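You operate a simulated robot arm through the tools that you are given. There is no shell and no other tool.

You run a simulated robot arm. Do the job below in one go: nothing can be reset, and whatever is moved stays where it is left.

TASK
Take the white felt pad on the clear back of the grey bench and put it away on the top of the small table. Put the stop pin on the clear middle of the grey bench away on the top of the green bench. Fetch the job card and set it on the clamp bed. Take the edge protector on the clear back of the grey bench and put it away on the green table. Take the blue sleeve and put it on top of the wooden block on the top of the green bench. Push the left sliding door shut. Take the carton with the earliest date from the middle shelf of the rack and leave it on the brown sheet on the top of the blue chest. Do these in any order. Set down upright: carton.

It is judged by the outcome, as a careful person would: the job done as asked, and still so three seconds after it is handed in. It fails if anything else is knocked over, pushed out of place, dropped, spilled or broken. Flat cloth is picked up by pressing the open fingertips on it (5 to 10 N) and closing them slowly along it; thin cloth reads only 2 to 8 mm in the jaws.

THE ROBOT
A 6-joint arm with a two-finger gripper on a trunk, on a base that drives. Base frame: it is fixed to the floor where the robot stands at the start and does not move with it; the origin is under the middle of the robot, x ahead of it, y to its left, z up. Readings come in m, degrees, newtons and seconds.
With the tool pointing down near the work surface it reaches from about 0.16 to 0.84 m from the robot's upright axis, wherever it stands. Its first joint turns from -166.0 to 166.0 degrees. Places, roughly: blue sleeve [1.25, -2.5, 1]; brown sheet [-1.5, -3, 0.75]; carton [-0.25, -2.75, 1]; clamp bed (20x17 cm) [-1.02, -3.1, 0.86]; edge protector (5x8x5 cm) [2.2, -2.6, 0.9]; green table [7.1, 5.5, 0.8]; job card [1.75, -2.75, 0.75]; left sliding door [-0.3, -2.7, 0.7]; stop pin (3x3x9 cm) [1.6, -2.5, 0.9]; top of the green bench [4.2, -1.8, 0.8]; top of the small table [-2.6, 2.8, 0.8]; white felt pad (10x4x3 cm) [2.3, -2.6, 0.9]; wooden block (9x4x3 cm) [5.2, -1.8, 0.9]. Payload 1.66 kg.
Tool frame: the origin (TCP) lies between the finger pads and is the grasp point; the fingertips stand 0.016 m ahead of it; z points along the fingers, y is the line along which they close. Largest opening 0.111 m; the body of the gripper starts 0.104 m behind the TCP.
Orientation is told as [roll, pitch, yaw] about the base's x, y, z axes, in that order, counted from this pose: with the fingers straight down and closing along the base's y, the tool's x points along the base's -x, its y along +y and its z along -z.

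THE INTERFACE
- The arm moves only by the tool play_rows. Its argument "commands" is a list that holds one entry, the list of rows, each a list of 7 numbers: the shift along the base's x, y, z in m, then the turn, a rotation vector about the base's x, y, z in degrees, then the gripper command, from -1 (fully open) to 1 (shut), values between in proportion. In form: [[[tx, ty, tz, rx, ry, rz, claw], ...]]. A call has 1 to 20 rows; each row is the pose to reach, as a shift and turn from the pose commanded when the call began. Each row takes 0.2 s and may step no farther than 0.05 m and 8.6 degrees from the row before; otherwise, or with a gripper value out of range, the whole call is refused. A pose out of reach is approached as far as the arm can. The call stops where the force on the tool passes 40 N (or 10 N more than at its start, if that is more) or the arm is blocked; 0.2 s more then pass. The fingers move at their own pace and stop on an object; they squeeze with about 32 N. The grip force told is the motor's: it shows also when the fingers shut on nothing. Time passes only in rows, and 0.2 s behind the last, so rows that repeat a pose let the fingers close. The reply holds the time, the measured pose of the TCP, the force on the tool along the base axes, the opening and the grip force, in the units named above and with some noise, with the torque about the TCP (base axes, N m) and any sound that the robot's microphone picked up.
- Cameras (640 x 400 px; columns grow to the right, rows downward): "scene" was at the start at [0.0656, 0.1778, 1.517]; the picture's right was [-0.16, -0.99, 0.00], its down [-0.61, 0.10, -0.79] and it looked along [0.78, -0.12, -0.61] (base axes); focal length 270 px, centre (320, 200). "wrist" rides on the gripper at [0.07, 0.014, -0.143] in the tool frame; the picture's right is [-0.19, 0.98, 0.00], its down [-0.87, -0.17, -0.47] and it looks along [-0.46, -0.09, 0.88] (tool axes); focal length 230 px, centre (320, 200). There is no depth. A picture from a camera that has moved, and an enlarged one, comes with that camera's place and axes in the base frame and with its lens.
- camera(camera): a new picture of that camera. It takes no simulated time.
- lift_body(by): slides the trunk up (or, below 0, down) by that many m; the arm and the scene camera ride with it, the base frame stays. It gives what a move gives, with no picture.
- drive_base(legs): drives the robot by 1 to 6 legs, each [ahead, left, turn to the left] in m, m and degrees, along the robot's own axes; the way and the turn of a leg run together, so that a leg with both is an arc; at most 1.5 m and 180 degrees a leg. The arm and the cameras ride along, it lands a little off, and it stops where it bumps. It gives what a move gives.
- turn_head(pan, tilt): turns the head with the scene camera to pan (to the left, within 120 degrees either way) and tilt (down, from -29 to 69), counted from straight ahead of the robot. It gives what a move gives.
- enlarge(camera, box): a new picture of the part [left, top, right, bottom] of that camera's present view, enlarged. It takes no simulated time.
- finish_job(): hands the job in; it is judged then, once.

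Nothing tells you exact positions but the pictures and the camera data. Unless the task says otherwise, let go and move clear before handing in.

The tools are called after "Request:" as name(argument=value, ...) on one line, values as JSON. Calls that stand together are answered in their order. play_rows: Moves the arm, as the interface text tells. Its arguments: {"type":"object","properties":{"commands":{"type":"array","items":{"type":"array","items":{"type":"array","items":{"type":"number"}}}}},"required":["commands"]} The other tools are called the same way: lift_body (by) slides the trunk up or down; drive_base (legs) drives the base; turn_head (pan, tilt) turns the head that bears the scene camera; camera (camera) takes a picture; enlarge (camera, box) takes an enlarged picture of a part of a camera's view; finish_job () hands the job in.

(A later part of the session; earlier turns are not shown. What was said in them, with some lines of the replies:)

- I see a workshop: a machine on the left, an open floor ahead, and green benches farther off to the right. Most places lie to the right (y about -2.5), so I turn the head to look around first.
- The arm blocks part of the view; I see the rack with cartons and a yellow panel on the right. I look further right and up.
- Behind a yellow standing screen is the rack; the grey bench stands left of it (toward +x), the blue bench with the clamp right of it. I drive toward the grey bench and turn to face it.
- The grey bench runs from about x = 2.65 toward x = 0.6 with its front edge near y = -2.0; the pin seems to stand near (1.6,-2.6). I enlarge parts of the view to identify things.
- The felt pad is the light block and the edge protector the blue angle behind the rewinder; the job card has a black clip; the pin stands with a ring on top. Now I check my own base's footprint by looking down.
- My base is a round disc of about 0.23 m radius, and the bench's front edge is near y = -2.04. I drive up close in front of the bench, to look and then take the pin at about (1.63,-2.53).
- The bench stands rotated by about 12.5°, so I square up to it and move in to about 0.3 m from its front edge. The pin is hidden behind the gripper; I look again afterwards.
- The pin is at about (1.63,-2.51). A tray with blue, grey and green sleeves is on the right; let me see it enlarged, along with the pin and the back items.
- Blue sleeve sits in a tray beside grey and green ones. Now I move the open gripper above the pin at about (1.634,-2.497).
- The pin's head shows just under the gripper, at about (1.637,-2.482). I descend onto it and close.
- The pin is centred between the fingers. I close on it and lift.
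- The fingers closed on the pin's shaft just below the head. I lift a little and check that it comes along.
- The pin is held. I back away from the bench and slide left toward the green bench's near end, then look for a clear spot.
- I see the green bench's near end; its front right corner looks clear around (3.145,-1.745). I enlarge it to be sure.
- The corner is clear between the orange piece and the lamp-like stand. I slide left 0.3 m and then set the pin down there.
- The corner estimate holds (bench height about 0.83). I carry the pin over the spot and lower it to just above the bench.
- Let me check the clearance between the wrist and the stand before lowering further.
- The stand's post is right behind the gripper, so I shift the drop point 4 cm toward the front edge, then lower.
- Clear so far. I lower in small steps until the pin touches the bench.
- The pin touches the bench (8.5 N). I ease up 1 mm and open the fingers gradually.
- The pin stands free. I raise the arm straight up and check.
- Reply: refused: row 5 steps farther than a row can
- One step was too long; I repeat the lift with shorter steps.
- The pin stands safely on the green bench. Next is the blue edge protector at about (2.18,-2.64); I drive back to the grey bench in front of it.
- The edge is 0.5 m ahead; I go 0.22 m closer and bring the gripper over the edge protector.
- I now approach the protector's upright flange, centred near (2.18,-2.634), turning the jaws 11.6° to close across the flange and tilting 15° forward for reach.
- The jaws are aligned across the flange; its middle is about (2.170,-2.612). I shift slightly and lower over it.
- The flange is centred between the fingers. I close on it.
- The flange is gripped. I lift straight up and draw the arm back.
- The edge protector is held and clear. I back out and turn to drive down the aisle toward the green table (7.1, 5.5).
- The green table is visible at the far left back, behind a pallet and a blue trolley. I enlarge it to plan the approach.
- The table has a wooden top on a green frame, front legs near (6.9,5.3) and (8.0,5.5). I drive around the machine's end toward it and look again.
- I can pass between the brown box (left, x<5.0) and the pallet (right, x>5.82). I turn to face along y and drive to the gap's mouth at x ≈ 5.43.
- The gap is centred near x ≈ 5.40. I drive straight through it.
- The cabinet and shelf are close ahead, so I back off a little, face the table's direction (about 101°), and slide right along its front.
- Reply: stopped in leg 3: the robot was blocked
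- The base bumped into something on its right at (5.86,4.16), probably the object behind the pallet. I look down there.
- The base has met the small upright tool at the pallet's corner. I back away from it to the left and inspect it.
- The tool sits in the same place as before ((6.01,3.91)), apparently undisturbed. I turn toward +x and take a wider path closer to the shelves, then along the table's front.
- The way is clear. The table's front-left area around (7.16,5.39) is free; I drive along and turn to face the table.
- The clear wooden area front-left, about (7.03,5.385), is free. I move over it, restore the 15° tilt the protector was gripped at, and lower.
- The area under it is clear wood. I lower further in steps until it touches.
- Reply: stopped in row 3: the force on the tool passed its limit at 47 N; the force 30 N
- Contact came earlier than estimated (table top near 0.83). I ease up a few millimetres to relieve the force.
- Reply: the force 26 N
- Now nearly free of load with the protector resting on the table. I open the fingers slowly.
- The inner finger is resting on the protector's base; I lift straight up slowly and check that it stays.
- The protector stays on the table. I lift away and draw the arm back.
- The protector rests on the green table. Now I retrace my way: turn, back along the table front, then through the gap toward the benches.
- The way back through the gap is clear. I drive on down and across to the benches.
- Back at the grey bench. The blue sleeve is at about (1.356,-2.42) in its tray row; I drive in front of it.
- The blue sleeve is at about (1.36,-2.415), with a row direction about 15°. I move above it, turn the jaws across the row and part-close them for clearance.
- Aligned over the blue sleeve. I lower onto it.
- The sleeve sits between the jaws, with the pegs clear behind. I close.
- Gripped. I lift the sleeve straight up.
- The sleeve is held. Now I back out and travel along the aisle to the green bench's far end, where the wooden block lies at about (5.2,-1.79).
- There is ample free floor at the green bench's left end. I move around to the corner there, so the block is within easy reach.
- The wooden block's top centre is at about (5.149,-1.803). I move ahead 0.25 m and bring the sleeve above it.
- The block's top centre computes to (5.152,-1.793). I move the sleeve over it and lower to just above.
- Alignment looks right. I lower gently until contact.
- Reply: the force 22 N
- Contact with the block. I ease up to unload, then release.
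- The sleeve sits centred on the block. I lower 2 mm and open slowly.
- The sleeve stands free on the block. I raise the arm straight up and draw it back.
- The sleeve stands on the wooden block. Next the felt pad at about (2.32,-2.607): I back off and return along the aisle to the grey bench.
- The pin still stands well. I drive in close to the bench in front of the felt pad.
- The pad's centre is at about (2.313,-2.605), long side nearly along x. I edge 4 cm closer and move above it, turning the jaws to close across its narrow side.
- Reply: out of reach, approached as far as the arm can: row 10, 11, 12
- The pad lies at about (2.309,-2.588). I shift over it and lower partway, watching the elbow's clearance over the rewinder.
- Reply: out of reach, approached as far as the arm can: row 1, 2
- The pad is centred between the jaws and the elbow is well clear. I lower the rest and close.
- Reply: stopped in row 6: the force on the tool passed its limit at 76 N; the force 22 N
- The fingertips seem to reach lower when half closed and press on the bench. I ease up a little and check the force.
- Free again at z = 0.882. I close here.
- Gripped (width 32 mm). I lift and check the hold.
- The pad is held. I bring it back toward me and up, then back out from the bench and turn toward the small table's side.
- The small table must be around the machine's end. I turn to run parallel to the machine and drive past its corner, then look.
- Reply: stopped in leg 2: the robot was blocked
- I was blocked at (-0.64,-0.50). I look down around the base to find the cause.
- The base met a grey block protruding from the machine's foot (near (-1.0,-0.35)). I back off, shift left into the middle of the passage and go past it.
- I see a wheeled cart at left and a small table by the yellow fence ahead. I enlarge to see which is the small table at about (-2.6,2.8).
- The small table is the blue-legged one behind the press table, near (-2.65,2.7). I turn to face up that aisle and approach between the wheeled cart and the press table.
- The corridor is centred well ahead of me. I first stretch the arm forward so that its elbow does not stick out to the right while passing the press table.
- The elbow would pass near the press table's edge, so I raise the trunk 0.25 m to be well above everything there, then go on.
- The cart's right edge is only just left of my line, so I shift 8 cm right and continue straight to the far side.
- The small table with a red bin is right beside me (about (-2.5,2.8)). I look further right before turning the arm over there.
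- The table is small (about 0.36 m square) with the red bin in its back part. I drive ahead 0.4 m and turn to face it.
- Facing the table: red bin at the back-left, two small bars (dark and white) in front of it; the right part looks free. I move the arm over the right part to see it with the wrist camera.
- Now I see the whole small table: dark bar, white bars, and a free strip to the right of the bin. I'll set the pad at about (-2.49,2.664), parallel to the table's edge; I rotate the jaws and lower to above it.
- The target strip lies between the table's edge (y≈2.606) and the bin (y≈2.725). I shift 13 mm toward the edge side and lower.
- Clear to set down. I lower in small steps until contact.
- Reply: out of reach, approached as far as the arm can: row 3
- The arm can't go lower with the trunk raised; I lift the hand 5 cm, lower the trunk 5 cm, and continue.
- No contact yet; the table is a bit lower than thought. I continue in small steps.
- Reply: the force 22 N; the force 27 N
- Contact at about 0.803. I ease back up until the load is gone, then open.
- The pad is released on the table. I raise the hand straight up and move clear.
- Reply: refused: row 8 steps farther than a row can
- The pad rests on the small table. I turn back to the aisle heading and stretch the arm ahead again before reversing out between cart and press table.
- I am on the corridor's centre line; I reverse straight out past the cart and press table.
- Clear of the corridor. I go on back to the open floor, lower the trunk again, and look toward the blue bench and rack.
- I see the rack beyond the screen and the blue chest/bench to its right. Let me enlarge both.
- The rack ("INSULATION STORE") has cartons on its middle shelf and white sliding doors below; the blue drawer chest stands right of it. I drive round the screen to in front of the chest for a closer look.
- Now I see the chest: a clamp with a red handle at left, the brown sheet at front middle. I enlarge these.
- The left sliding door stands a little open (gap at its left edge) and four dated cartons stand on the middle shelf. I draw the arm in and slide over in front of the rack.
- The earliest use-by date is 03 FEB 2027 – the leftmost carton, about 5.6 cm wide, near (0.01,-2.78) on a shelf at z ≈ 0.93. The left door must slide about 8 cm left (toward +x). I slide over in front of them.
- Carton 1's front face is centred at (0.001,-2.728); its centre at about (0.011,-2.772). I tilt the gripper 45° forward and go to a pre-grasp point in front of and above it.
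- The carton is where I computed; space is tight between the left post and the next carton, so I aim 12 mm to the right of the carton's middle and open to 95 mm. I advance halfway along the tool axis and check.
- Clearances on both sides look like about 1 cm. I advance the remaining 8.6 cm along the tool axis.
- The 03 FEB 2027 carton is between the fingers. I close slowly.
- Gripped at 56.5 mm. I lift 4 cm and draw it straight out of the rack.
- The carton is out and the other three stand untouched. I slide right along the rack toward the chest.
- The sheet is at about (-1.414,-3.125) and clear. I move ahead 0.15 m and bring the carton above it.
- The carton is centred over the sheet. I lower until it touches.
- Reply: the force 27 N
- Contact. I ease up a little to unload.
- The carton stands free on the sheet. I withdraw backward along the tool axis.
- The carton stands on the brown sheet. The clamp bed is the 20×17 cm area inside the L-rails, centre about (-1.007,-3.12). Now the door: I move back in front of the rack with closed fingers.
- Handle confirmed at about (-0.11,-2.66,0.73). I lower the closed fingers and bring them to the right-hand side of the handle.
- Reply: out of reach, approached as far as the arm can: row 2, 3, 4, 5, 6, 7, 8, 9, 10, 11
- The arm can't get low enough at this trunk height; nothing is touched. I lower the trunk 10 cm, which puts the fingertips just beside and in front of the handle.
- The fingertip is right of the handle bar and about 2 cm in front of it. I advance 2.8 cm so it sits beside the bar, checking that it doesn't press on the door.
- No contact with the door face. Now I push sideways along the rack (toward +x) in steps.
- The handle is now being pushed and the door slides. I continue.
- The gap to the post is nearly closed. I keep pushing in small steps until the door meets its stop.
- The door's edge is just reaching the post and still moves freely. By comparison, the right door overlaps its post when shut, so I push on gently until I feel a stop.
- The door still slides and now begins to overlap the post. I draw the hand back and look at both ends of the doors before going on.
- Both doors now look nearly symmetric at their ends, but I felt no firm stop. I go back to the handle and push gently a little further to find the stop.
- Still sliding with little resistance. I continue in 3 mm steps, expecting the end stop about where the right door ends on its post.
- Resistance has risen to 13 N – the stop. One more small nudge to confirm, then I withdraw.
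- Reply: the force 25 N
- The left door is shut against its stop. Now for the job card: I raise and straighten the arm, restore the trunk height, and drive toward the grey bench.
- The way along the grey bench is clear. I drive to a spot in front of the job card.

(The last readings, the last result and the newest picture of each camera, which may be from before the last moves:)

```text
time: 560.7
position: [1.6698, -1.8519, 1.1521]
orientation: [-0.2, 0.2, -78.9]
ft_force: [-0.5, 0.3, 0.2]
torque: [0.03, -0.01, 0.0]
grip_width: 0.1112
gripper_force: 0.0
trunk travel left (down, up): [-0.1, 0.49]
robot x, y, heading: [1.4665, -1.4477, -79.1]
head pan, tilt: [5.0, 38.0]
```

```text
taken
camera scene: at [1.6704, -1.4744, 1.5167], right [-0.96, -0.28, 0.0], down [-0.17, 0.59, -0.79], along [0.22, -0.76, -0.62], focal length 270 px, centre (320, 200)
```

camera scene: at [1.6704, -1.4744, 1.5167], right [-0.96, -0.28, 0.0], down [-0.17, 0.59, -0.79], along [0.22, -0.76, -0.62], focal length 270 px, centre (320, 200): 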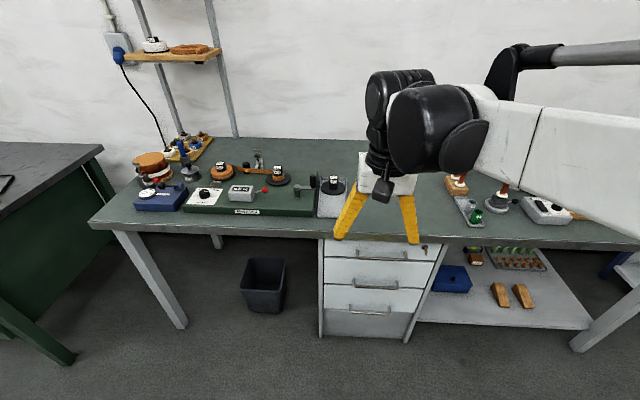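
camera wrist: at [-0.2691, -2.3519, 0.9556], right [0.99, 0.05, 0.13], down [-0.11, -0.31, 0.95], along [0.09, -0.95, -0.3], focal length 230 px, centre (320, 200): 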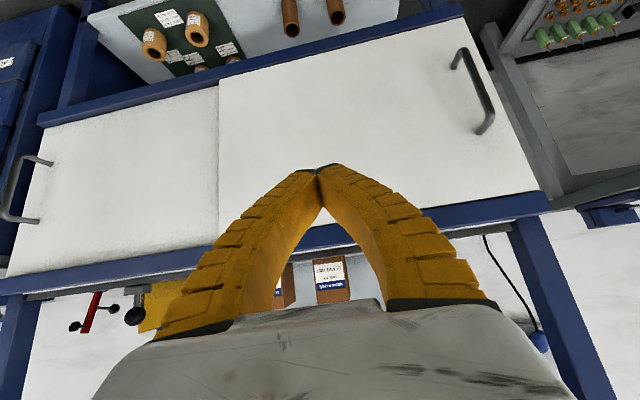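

Request:
drive_base(legs=[[0.42, 0.03, 1.5]])

Request:
turn_head(pan=0, tilt=35)

Request:
camera(camera="scene")

Request:
camera(camera="wrist")

```text
time: 563.3
position: [1.7916, -2.2604, 1.1518]
orientation: [-0.2, 0.2, -77.7]
ft_force: [-0.2, 0.3, -0.4]
torque: [-0.01, 0.02, 0.03]
grip_width: 0.111
gripper_force: 0.1
trunk travel left (down, up): [-0.1, 0.49]
robot x, y, heading: [1.5798, -1.8606, -78.0]
head pan, tilt: [5.0, 38.0]
```

```text
time: 564.0
position: [1.7926, -2.2608, 1.1528]
orientation: [-0.2, 0.1, -77.6]
ft_force: [0.4, 1.0, 0.7]
torque: [0.0, 0.0, 0.0]
grip_width: 0.1108
gripper_force: 0.0
trunk travel left (down, up): [-0.1, 0.49]
robot x, y, heading: [1.5786, -1.8567, -77.9]
head pan, tilt: [0.0, 35.0]
```

```text
taken
camera scene: at [1.7788, -1.8849, 1.5212], right [-0.98, -0.21, 0.0], down [-0.12, 0.56, -0.82], along [0.17, -0.8, -0.57], focal length 270 px, centre (320, 200)
```

scene: 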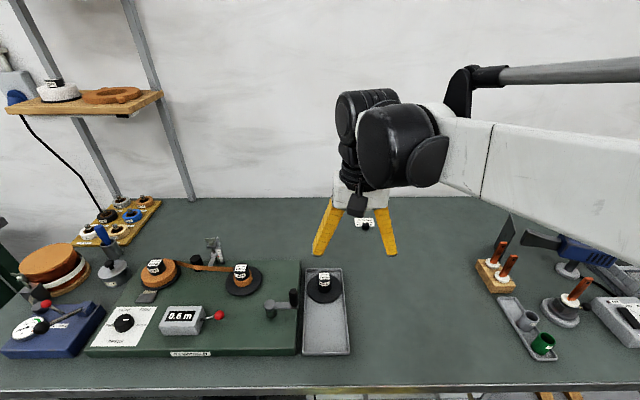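

```text
taken
camera wrist: at [1.7903, -2.1887, 1.2945], right [1.0, 0.02, 0.0], down [0.02, -0.88, 0.47], along [0.01, -0.47, -0.88], focal length 230 px, centre (320, 200)
```

wrist: 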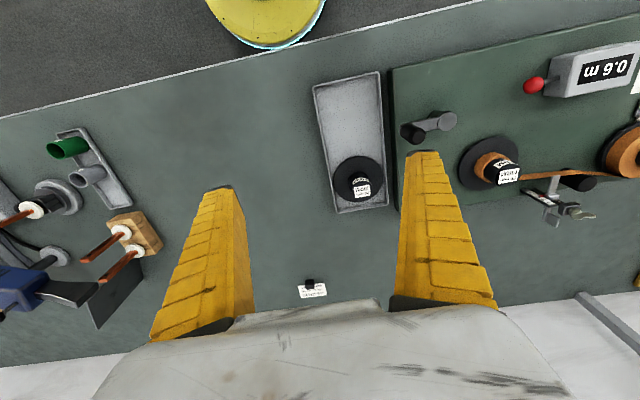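

Request:
enlarge(camera="wrist", box=[270, 250, 350, 310])

Request:
enlarge(camera="scene", box=[330, 200, 400, 250])

```text
6.67 times, centred on (310, 280) of wrist
camera zoom: at [1.7903, -2.1887, 1.2945], right [1.0, 0.02, 0.0], down [0.02, -0.88, 0.47], along [0.01, -0.47, -0.88], focal length 1534 px, centre (387, -333)
```

zoom: 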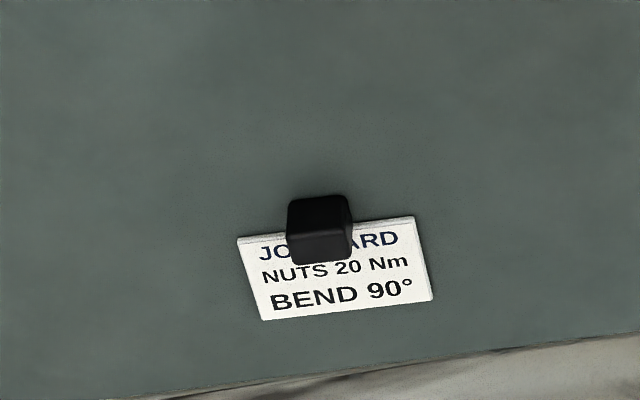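

```text
8.00 times, centred on (365, 225) of scene
camera zoom: at [1.7788, -1.8849, 1.5212], right [-0.98, -0.21, 0.0], down [-0.12, 0.56, -0.82], along [0.17, -0.8, -0.57], focal length 2159 px, centre (-40, 0)
```

zoom: 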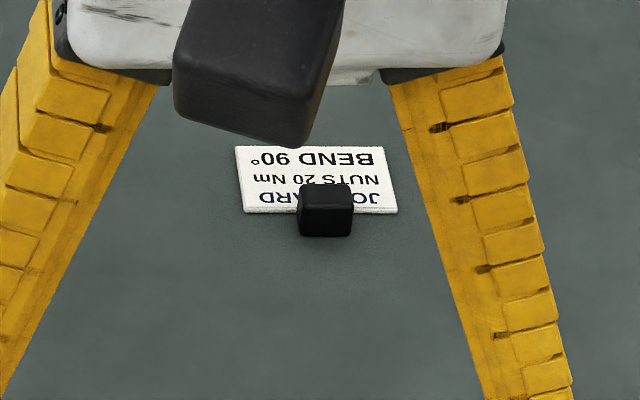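

The job card (JOB CARD / NUTS 20 Nm / BEND 90°) has a small black grip block at its near edge, centre about (1.773,-2.68). I move 6 cm closer and bring the open gripper over it.

Request:
drive_base(legs=[[0.06, 0, 0]])

Request:
play_rows(commands=[[[-0.004, -0.045, 0, 0, 0, 0, -1], [-0.008, -0.09, 0, 0, 0, 0, -1], [-0.012, -0.135, 0, 0, 0, 0, -1], [-0.016, -0.18, 0, 0, 0, 0, -0.5], [-0.02, -0.225, 0, 0, 0, 0, -0.2], [-0.024, -0.27, 0, 0, 0, 0, -0.2], [-0.028, -0.315, -0.02, 0, 0, 0, -0.2], [-0.03, -0.35, -0.05, 0, 0, 0, -0.2], [-0.03, -0.36, -0.09, 0, 0, 0, -0.2], [-0.03, -0.36, -0.13, 0, 0, 0, -0.2], [-0.03, -0.36, -0.17, 0, 0, 0, -0.2]]])

Request:
camera(camera="wrist")

Request:
enlarge(camera="scene", box=[300, 120, 440, 250])

```text
time: 564.9
position: [1.8044, -2.3181, 1.151]
orientation: [-0.3, 0.2, -77.8]
ft_force: [0.6, -0.1, -0.6]
torque: [0.04, 0.06, -0.02]
grip_width: 0.111
gripper_force: 0.0
trunk travel left (down, up): [-0.1, 0.49]
robot x, y, heading: [1.5883, -1.9186, -77.8]
head pan, tilt: [0.0, 35.0]
```

```text
time: 567.3
position: [1.7728, -2.6783, 0.9795]
orientation: [-0.2, 0.1, -77.8]
ft_force: [-0.2, -0.3, 0.1]
torque: [0.04, -0.01, -0.02]
grip_width: 0.0685
gripper_force: 1.1
trunk travel left (down, up): [-0.1, 0.49]
robot x, y, heading: [1.5934, -1.9176, -78.0]
head pan, tilt: [0.0, 35.0]
```

```text
taken
camera wrist: at [1.7716, -2.6064, 1.1215], right [1.0, 0.02, 0.0], down [0.02, -0.88, 0.47], along [0.01, -0.47, -0.88], focal length 230 px, centre (320, 200)
```

wrist: 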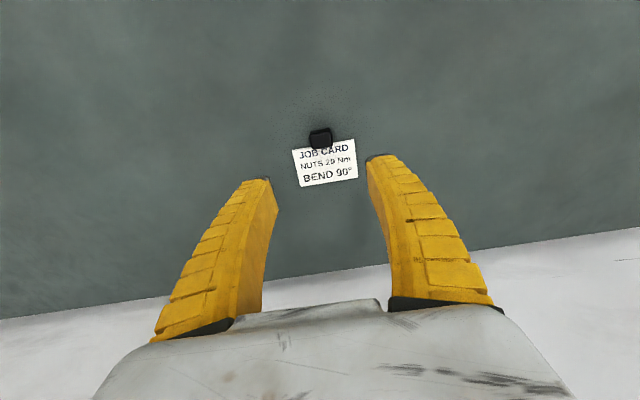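

```text
3.08 times, centred on (370, 185) of scene
camera zoom: at [1.7913, -1.9431, 1.5212], right [-0.98, -0.21, 0.0], down [-0.12, 0.56, -0.82], along [0.17, -0.8, -0.57], focal length 831 px, centre (166, 246)
```

zoom: 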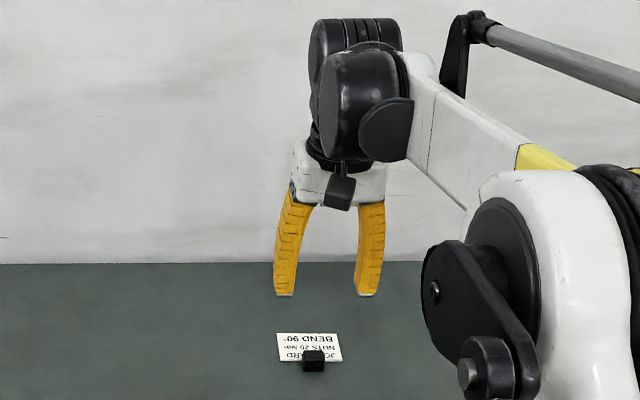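

Request:
enlarge(camera="wrist", box=[270, 110, 370, 200])

```text
4.44 times, centred on (320, 155) of wrist
camera zoom: at [1.7716, -2.6064, 1.1215], right [1.0, 0.02, 0.0], down [0.02, -0.88, 0.47], along [0.01, -0.47, -0.88], focal length 1022 px, centre (320, 400)
```

zoom: 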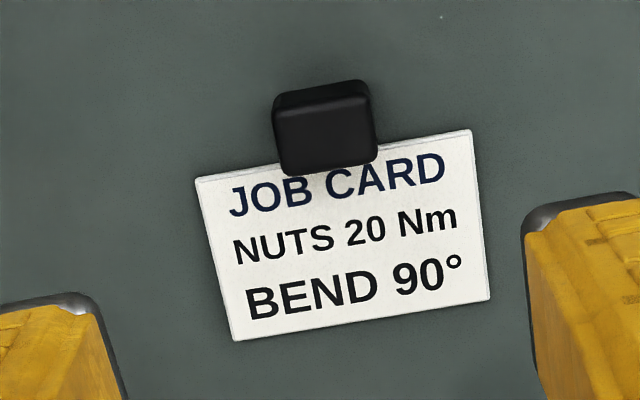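

The grip block is at (1.774,-2.668). I correct by 1 cm, descend and close on it.

Request:
play_rows(commands=[[[0.0015, 0.01, -0.03, 0, 0, 0, -0.2], [0.0015, 0.01, -0.06, 0, 0, 0, 0], [0.0015, 0.01, -0.08, 0, 0, 0, 0], [0.0015, 0.01, -0.094, 0, 0, 0, 0], [0.0015, 0.01, -0.094, 0, 0, 0, 0.1]]])

Request:
camera(camera="wrist")

```text
time: 568.5
position: [1.7751, -2.6666, 0.8868]
orientation: [-0.2, 0.1, -77.8]
ft_force: [0.1, 0.0, 0.0]
torque: [-0.01, 0.0, 0.0]
grip_width: 0.0521
gripper_force: 1.4
trunk travel left (down, up): [-0.1, 0.49]
robot x, y, heading: [1.5935, -1.917, -77.6]
head pan, tilt: [0.0, 35.0]
```

```text
taken
camera wrist: at [1.7736, -2.5958, 1.0293], right [1.0, 0.02, 0.0], down [0.02, -0.88, 0.47], along [0.01, -0.47, -0.88], focal length 230 px, centre (320, 200)
```

wrist: 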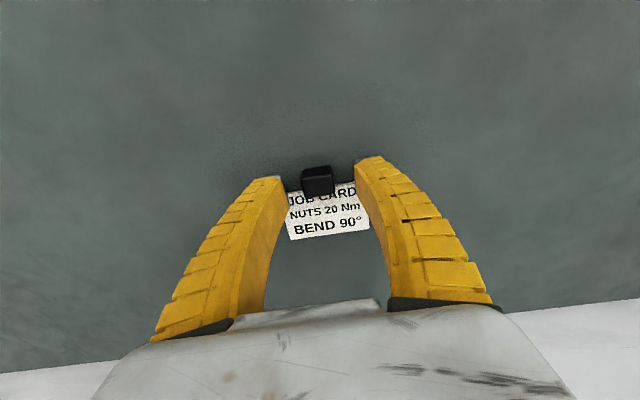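

Aligned. I lower 4 mm more and close on the block.

Request:
play_rows(commands=[[[0, 0.001, -0.004, 0, 0, 0, 0.1], [0, 0.001, -0.004, 0, 0, 0, 0.25], [0, 0.001, -0.004, 0, 0, 0, 0.4], [0, 0.001, -0.004, 0, 0, 0, 0.55], [0, 0.001, -0.004, 0, 0, 0, 1], [0, 0.001, -0.004, 0, 0, 0, 1], [0, 0.001, -0.004, 0, 0, 0, 1]]])

Request:
camera(camera="wrist")

```text
time: 570.1
position: [1.7762, -2.6657, 0.8832]
orientation: [-0.3, 0.0, -77.8]
ft_force: [1.1, -4.0, 8.9]
torque: [-0.12, -0.04, 0.06]
grip_width: 0.0197
gripper_force: 31.8
trunk travel left (down, up): [-0.1, 0.49]
robot x, y, heading: [1.5905, -1.9161, -77.7]
head pan, tilt: [0.0, 35.0]
```

```text
taken
camera wrist: at [1.7737, -2.5946, 1.0267], right [1.0, 0.02, 0.0], down [0.02, -0.88, 0.47], along [0.01, -0.47, -0.88], focal length 230 px, centre (320, 200)
```

wrist: 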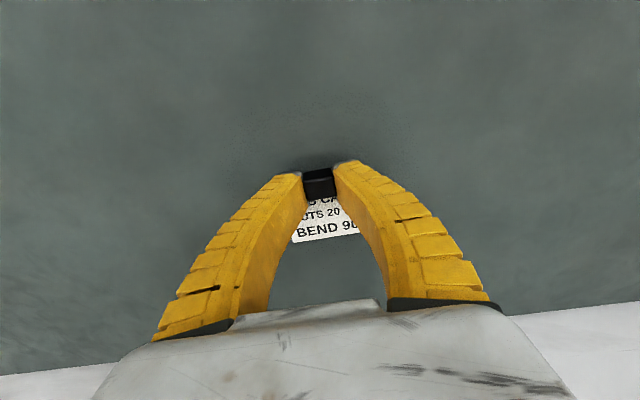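

Gripped. I lift gently and check that the card comes along.

Request:
play_rows(commands=[[[0, 0, 0.005, 0, 0, 0, 1], [0, 0, 0.015, 0, 0, 0, 1], [0, 0, 0.03, 0, 0, 0, 1], [0, 0.005, 0.06, 0, 0, 0, 1], [0, 0.01, 0.09, 0, 0, 0, 1]]])

Request:
camera(camera="wrist")

Request:
enlarge(camera="scene", box=[300, 120, 440, 250])

```text
time: 571.3
position: [1.774, -2.6561, 0.9729]
orientation: [-0.2, 0.0, -77.9]
ft_force: [-0.6, 0.3, 0.3]
torque: [0.02, 0.01, 0.01]
grip_width: 0.0165
gripper_force: 31.4
trunk travel left (down, up): [-0.1, 0.49]
robot x, y, heading: [1.5902, -1.9185, -78.0]
head pan, tilt: [0.0, 35.0]
```

```text
taken
camera wrist: at [1.7729, -2.5855, 1.1152], right [1.0, 0.02, 0.0], down [0.02, -0.88, 0.47], along [0.01, -0.47, -0.88], focal length 230 px, centre (320, 200)
```

wrist: 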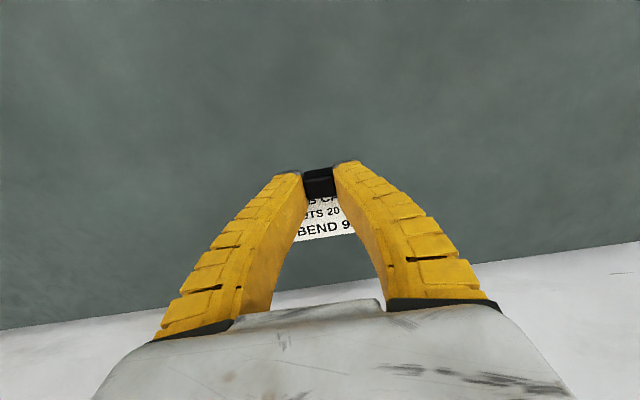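

```text
3.08 times, centred on (370, 185) of scene
camera zoom: at [1.7912, -1.9426, 1.5213], right [-0.98, -0.21, 0.0], down [-0.12, 0.56, -0.82], along [0.17, -0.8, -0.57], focal length 831 px, centre (166, 246)
```

zoom: 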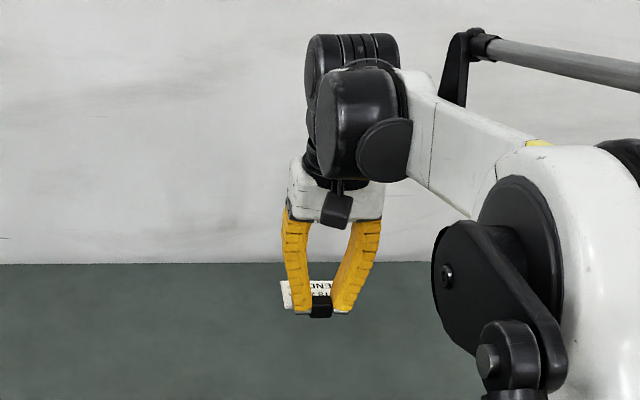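

The card is held. I raise and draw it back, then back away and drive along to the chest the way I came.

Request:
play_rows(commands=[[[0, 0.03, 0.03, 0, 0, 0, 1], [0, 0.065, 0.06, 0, 0, 0, 1], [0, 0.1, 0.09, 0, 0, 0, 1], [0, 0.135, 0.12, 0, 0, 0, 1], [0, 0.175, 0.14, 0, 0, 0, 1], [0, 0.215, 0.15, 0, 0, 0, 1], [0, 0.255, 0.16, 0, 0, 0, 1]]])

Request:
drive_base(legs=[[-0.5, 0, 0], [0.1, -1.0, 0], [0.1, -1.0, 0]])

Request:
turn_head(pan=-10, tilt=30)

Request:
camera(camera="scene")

```text
time: 572.9
position: [1.7774, -2.4012, 1.1346]
orientation: [-0.2, 0.2, -77.9]
ft_force: [0.0, 0.1, -0.9]
torque: [-0.01, 0.0, 0.02]
grip_width: 0.0167
gripper_force: 31.8
trunk travel left (down, up): [-0.1, 0.49]
robot x, y, heading: [1.5916, -1.9237, -77.8]
head pan, tilt: [0.0, 35.0]
```

```text
time: 585.4
position: [-0.1995, -2.5433, 1.1348]
orientation: [-0.2, 0.2, -76.7]
ft_force: [-0.4, -0.2, 0.0]
torque: [0.01, -0.01, -0.01]
grip_width: 0.0168
gripper_force: 31.8
trunk travel left (down, up): [-0.1, 0.49]
robot x, y, heading: [-0.3921, -2.0644, -76.7]
head pan, tilt: [0.0, 35.0]
```

```text
time: 586.1
position: [-0.2, -2.5427, 1.1336]
orientation: [-0.2, 0.2, -76.6]
ft_force: [0.1, 0.0, -0.2]
torque: [0.01, 0.03, -0.05]
grip_width: 0.0166
gripper_force: 31.6
trunk travel left (down, up): [-0.1, 0.49]
robot x, y, heading: [-0.3981, -2.0608, -76.7]
head pan, tilt: [-10.0, 30.0]
```

```text
taken
camera scene: at [-0.21, -2.0878, 1.529], right [-1.0, -0.06, 0.0], down [-0.03, 0.5, -0.87], along [0.05, -0.86, -0.5], focal length 270 px, centre (320, 200)
```

scene: 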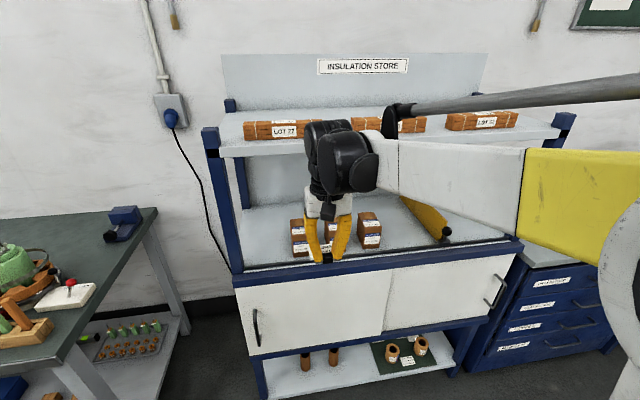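

The left door is seen shut. I slide right toward the chest, keeping clear of the rack's corner post.

Request:
drive_base(legs=[[-0.08, 0, 0], [0, -0.88, 0]])

Request:
turn_head(pan=10, tilt=40)

Request:
camera(camera="scene")

Request:
enlarge(camera="scene", box=[230, 120, 430, 260])

```text
time: 591.4
position: [-1.0904, -2.6667, 1.135]
orientation: [-0.1, 0.2, -77.3]
ft_force: [0.2, -0.5, -0.6]
torque: [-0.01, 0.0, 0.01]
grip_width: 0.0165
gripper_force: 31.3
trunk travel left (down, up): [-0.1, 0.49]
robot x, y, heading: [-1.2811, -2.1841, -77.4]
head pan, tilt: [-10.0, 30.0]
```

```text
time: 592.3
position: [-1.0901, -2.6659, 1.1338]
orientation: [-0.2, 0.2, -77.2]
ft_force: [-0.5, 0.6, -0.7]
torque: [0.0, 0.03, -0.02]
grip_width: 0.0164
gripper_force: 32.2
trunk travel left (down, up): [-0.1, 0.49]
robot x, y, heading: [-1.2809, -2.1825, -77.6]
head pan, tilt: [10.0, 40.0]
```

```text
taken
camera scene: at [-1.0677, -2.199, 1.5137], right [-0.92, -0.39, 0.0], down [-0.25, 0.59, -0.77], along [0.3, -0.71, -0.64], focal length 270 px, centre (320, 200)
```

scene: 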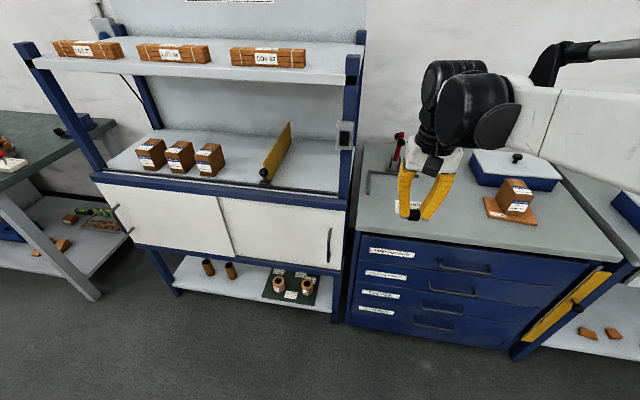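

```text
2.86 times, centred on (330, 190) of scene
camera zoom: at [-1.0677, -2.199, 1.5137], right [-0.92, -0.39, 0.0], down [-0.25, 0.59, -0.77], along [0.3, -0.71, -0.64], focal length 771 px, centre (291, 229)
```

zoom: 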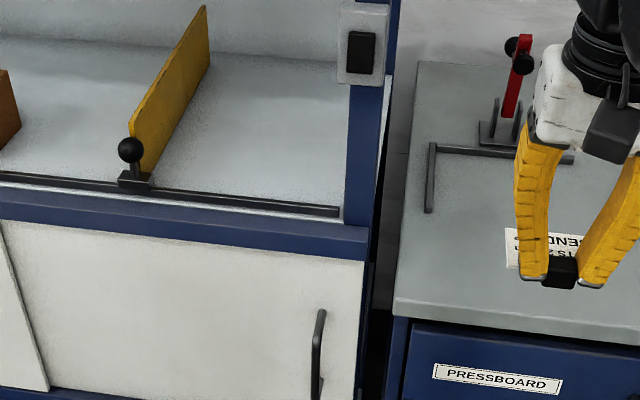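

The carton and everything else look fine. The clamp bed's centre is (-1.004,-3.127). I move ahead and bring the card over it.

Request:
drive_base(legs=[[0.22, 0, 0]])

Request:
play_rows(commands=[[[0.005, -0.04, 0, 0, 0, 0, 1], [0.01, -0.08, 0, 0, 0, 0, 1], [0.016, -0.12, 0, 0, 0, 0, 1], [0.022, -0.16, 0, 0, 0, 0, 1], [0.027, -0.2, 0, 0, 0, 0, 1], [0.027, -0.2, -0.04, 0, 0, 0, 1], [0.027, -0.2, -0.08, 0, 0, 0, 1], [0.027, -0.2, -0.12, 0, 0, 0, 1], [0.027, -0.2, -0.16, 0, 0, 0, 1]]])

Request:
camera(camera="wrist")

Request:
enlarge(camera="scene", box=[280, 100, 500, 260])

```text
time: 593.9
position: [-1.0421, -2.8793, 1.1338]
orientation: [-0.2, 0.2, -77.2]
ft_force: [0.0, 0.4, -0.8]
torque: [-0.02, 0.03, 0.0]
grip_width: 0.0168
gripper_force: 32.4
trunk travel left (down, up): [-0.1, 0.49]
robot x, y, heading: [-1.2338, -2.3964, -77.1]
head pan, tilt: [10.0, 40.0]
```

```text
time: 595.9
position: [-1.0128, -3.0771, 0.9732]
orientation: [-0.2, 0.0, -77.1]
ft_force: [-0.6, -0.4, -0.9]
torque: [-0.01, 0.03, -0.01]
grip_width: 0.0165
gripper_force: 32.1
trunk travel left (down, up): [-0.1, 0.49]
robot x, y, heading: [-1.2372, -2.3948, -77.0]
head pan, tilt: [10.0, 40.0]
```

```text
taken
camera wrist: at [-1.0152, -3.0062, 1.1151], right [1.0, 0.03, 0.0], down [0.03, -0.88, 0.47], along [0.01, -0.47, -0.88], focal length 230 px, centre (320, 200)
```

wrist: 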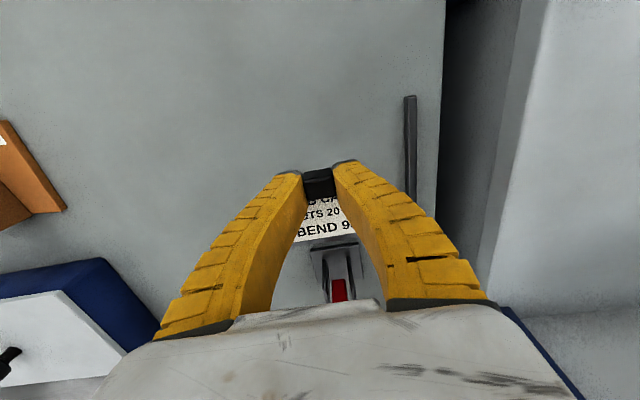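

```text
2.50 times, centred on (390, 180) of scene
camera zoom: at [-1.0193, -2.4117, 1.5137], right [-0.92, -0.39, 0.0], down [-0.25, 0.59, -0.77], along [0.3, -0.71, -0.64], focal length 675 px, centre (145, 250)
```

zoom: 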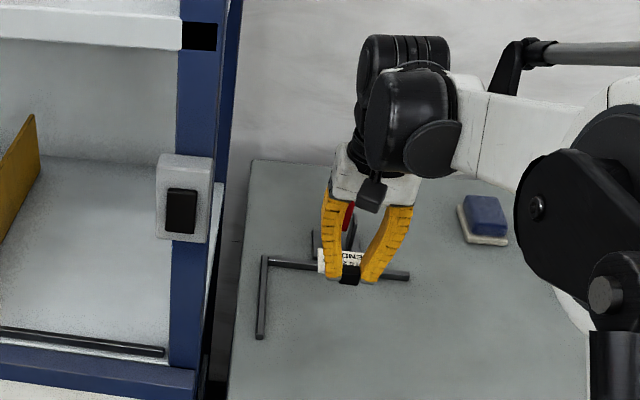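

The card hangs over the bed, clear of rails and clamp. I lower it in steps.

Request:
play_rows(commands=[[[0, 0, -0.02, 0, 0, 0, 1], [0, 0, -0.04, 0, 0, 0, 1], [0, 0, -0.058, 0, 0, 0, 1]]])

Request:
play_rows(commands=[[[0, 0, -0.004, 0, 0, 0, 1], [0, 0, -0.008, 0, 0, 0, 1]]])

Request:
camera(camera="wrist")

Request:
enlarge(camera="scene", box=[330, 130, 470, 250])

```text
time: 596.7
position: [-1.0131, -3.0795, 0.9144]
orientation: [-0.3, 0.1, -77.1]
ft_force: [-0.1, -0.2, -0.3]
torque: [-0.01, -0.05, -0.03]
grip_width: 0.0167
gripper_force: 32.1
trunk travel left (down, up): [-0.1, 0.49]
robot x, y, heading: [-1.2333, -2.395, -77.2]
head pan, tilt: [10.0, 40.0]
```

```text
time: 597.3
position: [-1.0153, -3.0786, 0.9069]
orientation: [-0.2, 0.0, -77.0]
ft_force: [0.0, 0.1, 0.0]
torque: [-0.01, 0.0, 0.01]
grip_width: 0.0165
gripper_force: 31.9
trunk travel left (down, up): [-0.1, 0.49]
robot x, y, heading: [-1.2331, -2.3988, -77.4]
head pan, tilt: [10.0, 40.0]
```

```text
taken
camera wrist: at [-1.0167, -3.0079, 1.0495], right [1.0, 0.03, 0.0], down [0.03, -0.88, 0.47], along [0.01, -0.47, -0.88], focal length 230 px, centre (320, 200)
```

wrist: 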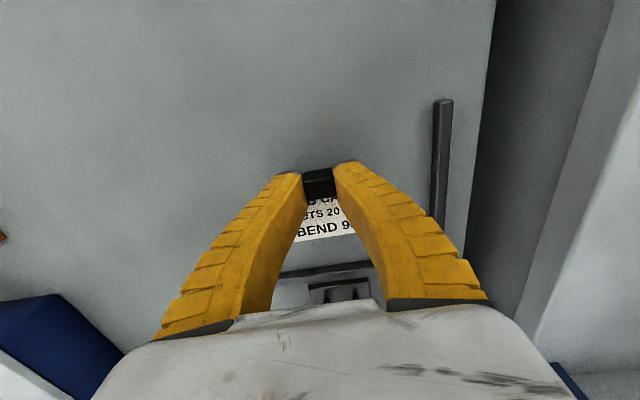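

```text
3.33 times, centred on (400, 190) of scene
camera zoom: at [-1.0193, -2.4116, 1.5137], right [-0.92, -0.39, 0.0], down [-0.25, 0.59, -0.77], along [0.3, -0.71, -0.64], focal length 900 px, centre (53, 233)
```

zoom: 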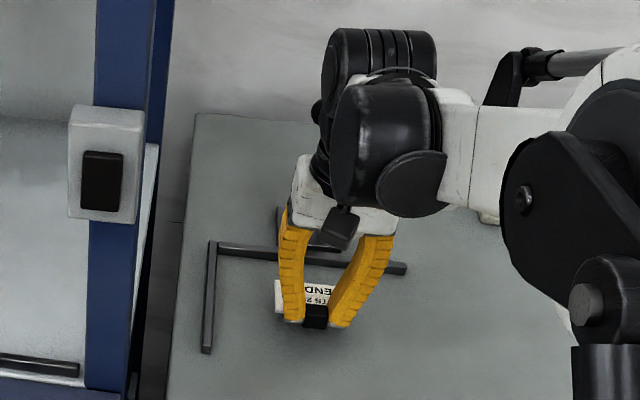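

Request:
play_rows(commands=[[[0, 0, -0.003, 0, 0, 0, 1], [0, 0, -0.006, 0, 0, 0, 1]]])

Request:
play_rows(commands=[[[0, 0, -0.002, 0, 0, 0, 1], [0, 0, -0.004, 0, 0, 0, 1]]])

Request:
play_rows(commands=[[[0, 0, -0.002, 0, 0, 0, 1], [0, 0, -0.004, 0, 0, 0, 1]]])

```text
time: 597.9
position: [-1.0138, -3.0791, 0.9016]
orientation: [-0.2, 0.0, -77.1]
ft_force: [0.1, -0.2, -1.8]
torque: [0.03, 0.04, 0.02]
grip_width: 0.0164
gripper_force: 32.4
trunk travel left (down, up): [-0.1, 0.49]
robot x, y, heading: [-1.2341, -2.3937, -77.0]
head pan, tilt: [10.0, 40.0]
```

```text
time: 598.5
position: [-1.0128, -3.0796, 0.8977]
orientation: [-0.3, 0.0, -77.1]
ft_force: [-0.4, -0.7, -0.9]
torque: [-0.02, -0.01, -0.02]
grip_width: 0.0165
gripper_force: 31.3
trunk travel left (down, up): [-0.1, 0.49]
robot x, y, heading: [-1.2369, -2.3964, -77.4]
head pan, tilt: [10.0, 40.0]
```

```text
time: 599.1
position: [-1.0143, -3.0791, 0.8934]
orientation: [-0.3, 0.1, -77.2]
ft_force: [-0.5, 0.3, -0.6]
torque: [0.04, -0.02, 0.0]
grip_width: 0.0165
gripper_force: 32.6
trunk travel left (down, up): [-0.1, 0.49]
robot x, y, heading: [-1.2318, -2.3955, -77.3]
head pan, tilt: [10.0, 40.0]
```

Request:
play_rows(commands=[[[0, 0, -0.002, 0, 0, 0, 1], [0, 0, -0.004, 0, 0, 0, 1]]])

Request:
play_rows(commands=[[[0, 0, -0.002, 0, 0, 0, 1], [0, 0, -0.004, 0, 0, 0, 1]]])

Request:
camera(camera="wrist")

```text
time: 599.7
position: [-1.0139, -3.0795, 0.8897]
orientation: [-0.2, 0.1, -77.1]
ft_force: [0.7, 0.1, -0.8]
torque: [0.02, 0.03, -0.01]
grip_width: 0.0162
gripper_force: 32.0
trunk travel left (down, up): [-0.1, 0.49]
robot x, y, heading: [-1.2325, -2.393, -77.1]
head pan, tilt: [10.0, 40.0]
```

```text
time: 600.3
position: [-1.0142, -3.078, 0.8848]
orientation: [-0.1, 0.1, -77.3]
ft_force: [0.1, -0.6, 3.2]
torque: [-0.19, -0.04, -0.03]
grip_width: 0.0175
gripper_force: 31.3
trunk travel left (down, up): [-0.1, 0.49]
robot x, y, heading: [-1.232, -2.3977, -77.3]
head pan, tilt: [10.0, 40.0]
```

```text
taken
camera wrist: at [-1.0168, -3.0076, 1.0275], right [1.0, 0.03, 0.0], down [0.03, -0.88, 0.47], along [0.01, -0.47, -0.88], focal length 230 px, centre (320, 200)
```

wrist: 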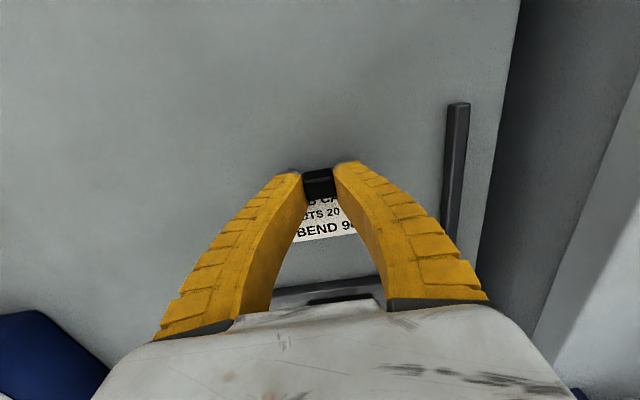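

First touch felt. I lower 1 mm more and open slowly.

Request:
play_rows(commands=[[[0, 0, -0.001, 0, 0, 0, 1], [0, 0, -0.001, 0, 0, 0, 0.7], [0, 0, -0.001, 0, 0, 0, 0.55], [0, 0, -0.001, 0, 0, 0, 0.4], [0, 0, 0.001, 0, 0, 0, 0.2], [0, 0, 0.002, 0, 0, 0, 0.1], [0, 0, 0.002, 0, 0, 0, 0.1]]])

Request:
camera(camera="wrist")

```text
time: 601.9
position: [-1.0134, -3.0789, 0.8871]
orientation: [-0.2, 0.1, -77.1]
ft_force: [0.1, -0.3, -0.3]
torque: [0.02, 0.01, -0.02]
grip_width: 0.0522
gripper_force: 0.9
trunk travel left (down, up): [-0.1, 0.49]
robot x, y, heading: [-1.2321, -2.3955, -77.3]
head pan, tilt: [10.0, 40.0]
```

```text
taken
camera wrist: at [-1.0169, -3.0075, 1.0301], right [1.0, 0.03, 0.0], down [0.03, -0.88, 0.47], along [0.01, -0.47, -0.88], focal length 230 px, centre (320, 200)
```

wrist: 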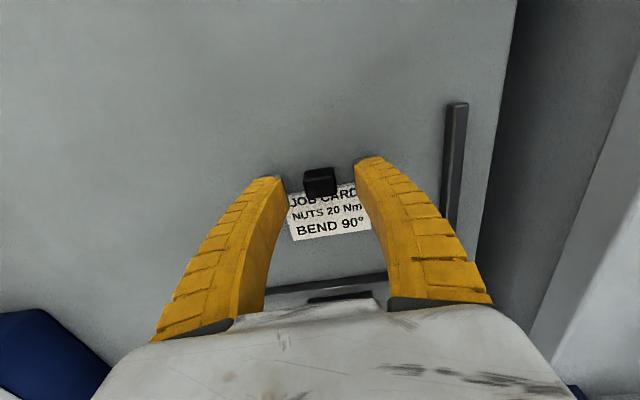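

The card lies flat on the bed. I raise the gripper straight up and draw it back.

Request:
play_rows(commands=[[[0, 0, 0.02, 0, 0, 0, 0.1], [0, 0, 0.06, 0, 0, 0, 0.1], [0, 0, 0.1, 0, 0, 0, 0], [0, 0, 0.14, 0, 0, 0, -0.3], [0, 0, 0.18, 0, 0, 0, -0.6], [0, 0, 0.22, 0, 0, 0, -1], [-0.005, 0.04, 0.24, 0, 0, 0, -1], [-0.015, 0.085, 0.24, 0, 0, 0, -1], [-0.025, 0.13, 0.24, 0, 0, 0, -1], [-0.035, 0.175, 0.24, 0, 0, 0, -1], [-0.045, 0.22, 0.24, 0, 0, 0, -1]]])

Request:
camera(camera="wrist")

Request:
drive_base(legs=[[-0.2, 0, 0]])

Request:
turn_head(pan=5, tilt=40)

Request:
camera(camera="scene")

```text
time: 604.3
position: [-1.0579, -2.8582, 1.1284]
orientation: [-0.2, 0.1, -77.0]
ft_force: [0.6, 0.4, 0.3]
torque: [0.0, 0.0, 0.02]
grip_width: 0.1109
gripper_force: 0.1
trunk travel left (down, up): [-0.1, 0.49]
robot x, y, heading: [-1.235, -2.3962, -77.3]
head pan, tilt: [10.0, 40.0]
```

```text
taken
camera wrist: at [-1.0617, -2.7877, 1.2711], right [1.0, 0.03, 0.0], down [0.03, -0.88, 0.47], along [0.01, -0.47, -0.88], focal length 230 px, centre (320, 200)
```

wrist: 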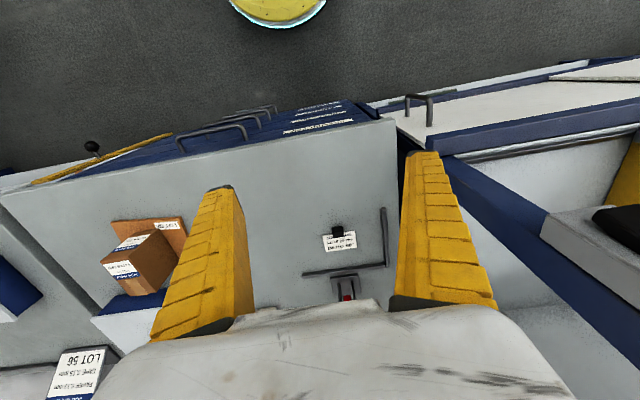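

```text
time: 606.0
position: [-1.102, -2.6594, 1.1291]
orientation: [-0.3, 0.1, -77.0]
ft_force: [0.0, -0.2, 0.1]
torque: [-0.01, -0.02, -0.04]
grip_width: 0.1108
gripper_force: 0.1
trunk travel left (down, up): [-0.1, 0.49]
robot x, y, heading: [-1.282, -2.1964, -77.2]
head pan, tilt: [10.0, 40.0]
```

```text
time: 606.6
position: [-1.1029, -2.6597, 1.1287]
orientation: [-0.2, 0.1, -77.0]
ft_force: [0.4, -0.2, -0.6]
torque: [0.02, -0.01, 0.01]
grip_width: 0.1109
gripper_force: 0.0
trunk travel left (down, up): [-0.1, 0.49]
robot x, y, heading: [-1.2794, -2.1955, -77.1]
head pan, tilt: [5.0, 40.0]
```

```text
taken
camera scene: at [-1.0718, -2.2139, 1.5137], right [-0.95, -0.31, 0.0], down [-0.2, 0.61, -0.77], along [0.23, -0.73, -0.64], focal length 270 px, centre (320, 200)
```

scene: 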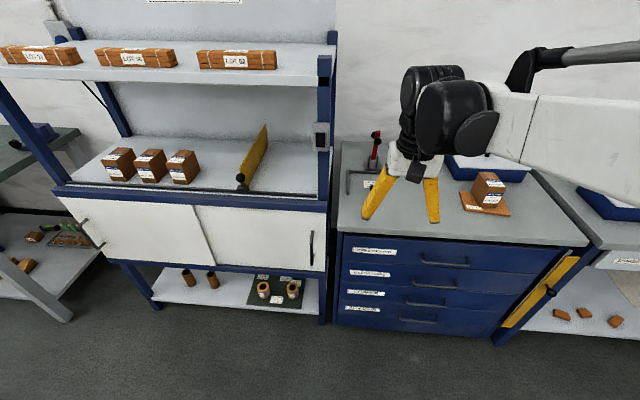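

All items are placed. I take a last closer look at card, carton and door before handing in.

Request:
enlarge(camera="scene", box=[330, 120, 530, 250])

Request:
enlarge(camera="scene", box=[40, 120, 340, 320])

Request:
enlarge(camera="wrist", box=[240, 180, 440, 310])

```text
3.08 times, centred on (430, 185) of scene
camera zoom: at [-1.0718, -2.2139, 1.5137], right [-0.95, -0.31, 0.0], down [-0.2, 0.61, -0.77], along [0.23, -0.73, -0.64], focal length 831 px, centre (-18, 246)
```

zoom: 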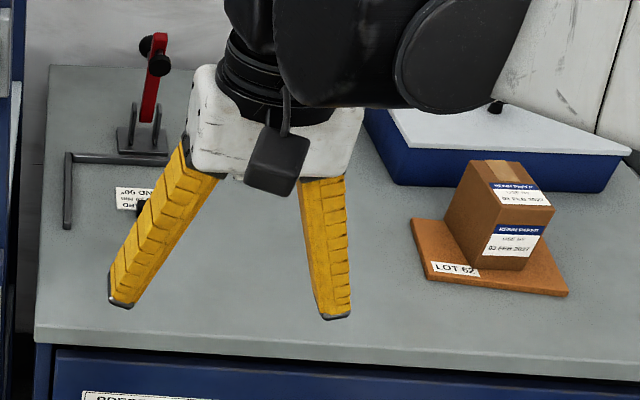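

```text
2.00 times, centred on (190, 220) of scene
camera zoom: at [-1.0718, -2.2139, 1.5137], right [-0.95, -0.31, 0.0], down [-0.2, 0.61, -0.77], along [0.23, -0.73, -0.64], focal length 540 px, centre (580, 160)
```

zoom: 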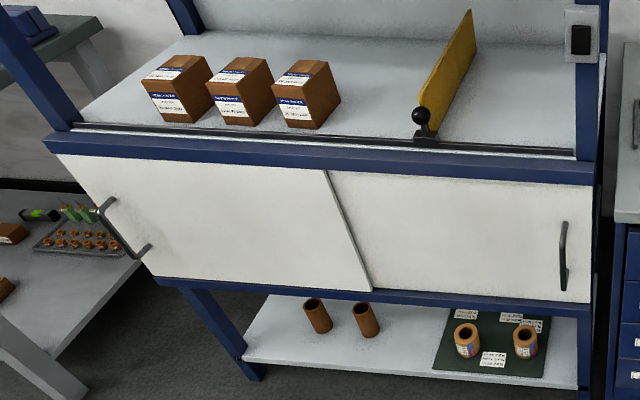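

```text
3.08 times, centred on (340, 245) of wrist
camera zoom: at [-1.1066, -2.5887, 1.271], right [1.0, 0.04, 0.0], down [0.03, -0.88, 0.47], along [0.01, -0.47, -0.88], focal length 708 px, centre (258, 62)
```

zoom: 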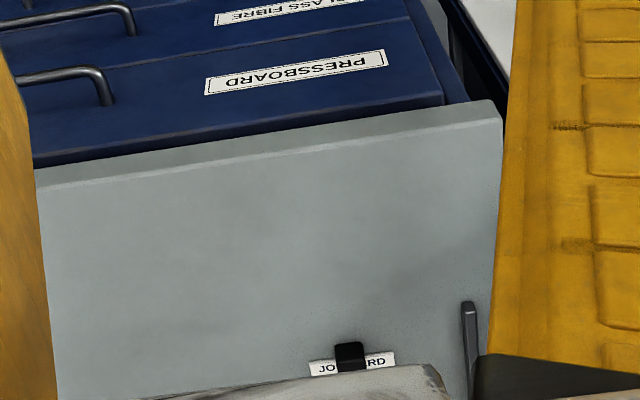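

The carton (03 FEB 2027) stands upright on the brown sheet, and the job card lies inside the clamp bed's rails. The left door is shut, ending on its post just as the right door does. All seven jobs are done and the arm is clear, so I hand in.

Request:
finish_job()

```text
The job is handed in.
```

All seven jobs are done and handed in; the gripper is empty and clear of everything.

- **Felt pad:** it lies on the small table, to the right of the red bin.
- **Stop pin:** it stands near the front right corner of the green bench.
- **Job card:** the JOB CARD (NUTS 20 Nm, BEND 90°) lies inside the rails of the clamp bed.
- **Edge protector:** it is on the front left of the green table.
- **Blue sleeve:** it stands upright on the wooden block on the green bench.
- **Left sliding door:** I pushed it until it met its stop, and it now ends on its post the way the right door does.
- **Carton:** the earliest date was 03 FEB 2027, the leftmost of the four. It stands upright on the brown sheet on the blue chest, and the other three were not disturbed.

**Bumps on the way:**
- The base touched the upright tool at the corner of the pallet near the green table. A picture taken afterwards put the tool in the same place as before.
- The base also touched a grey block on the machine's foot. Later pictures show nothing wrong, but I did not measure it before and after.
- The fingertips pressed hard on the grey bench for a moment (76 N) while gripping the felt pad; I saw no damage.

I looked at the carton, card and door again just before handing in. I last checked the other items when I set them down or drove past them.
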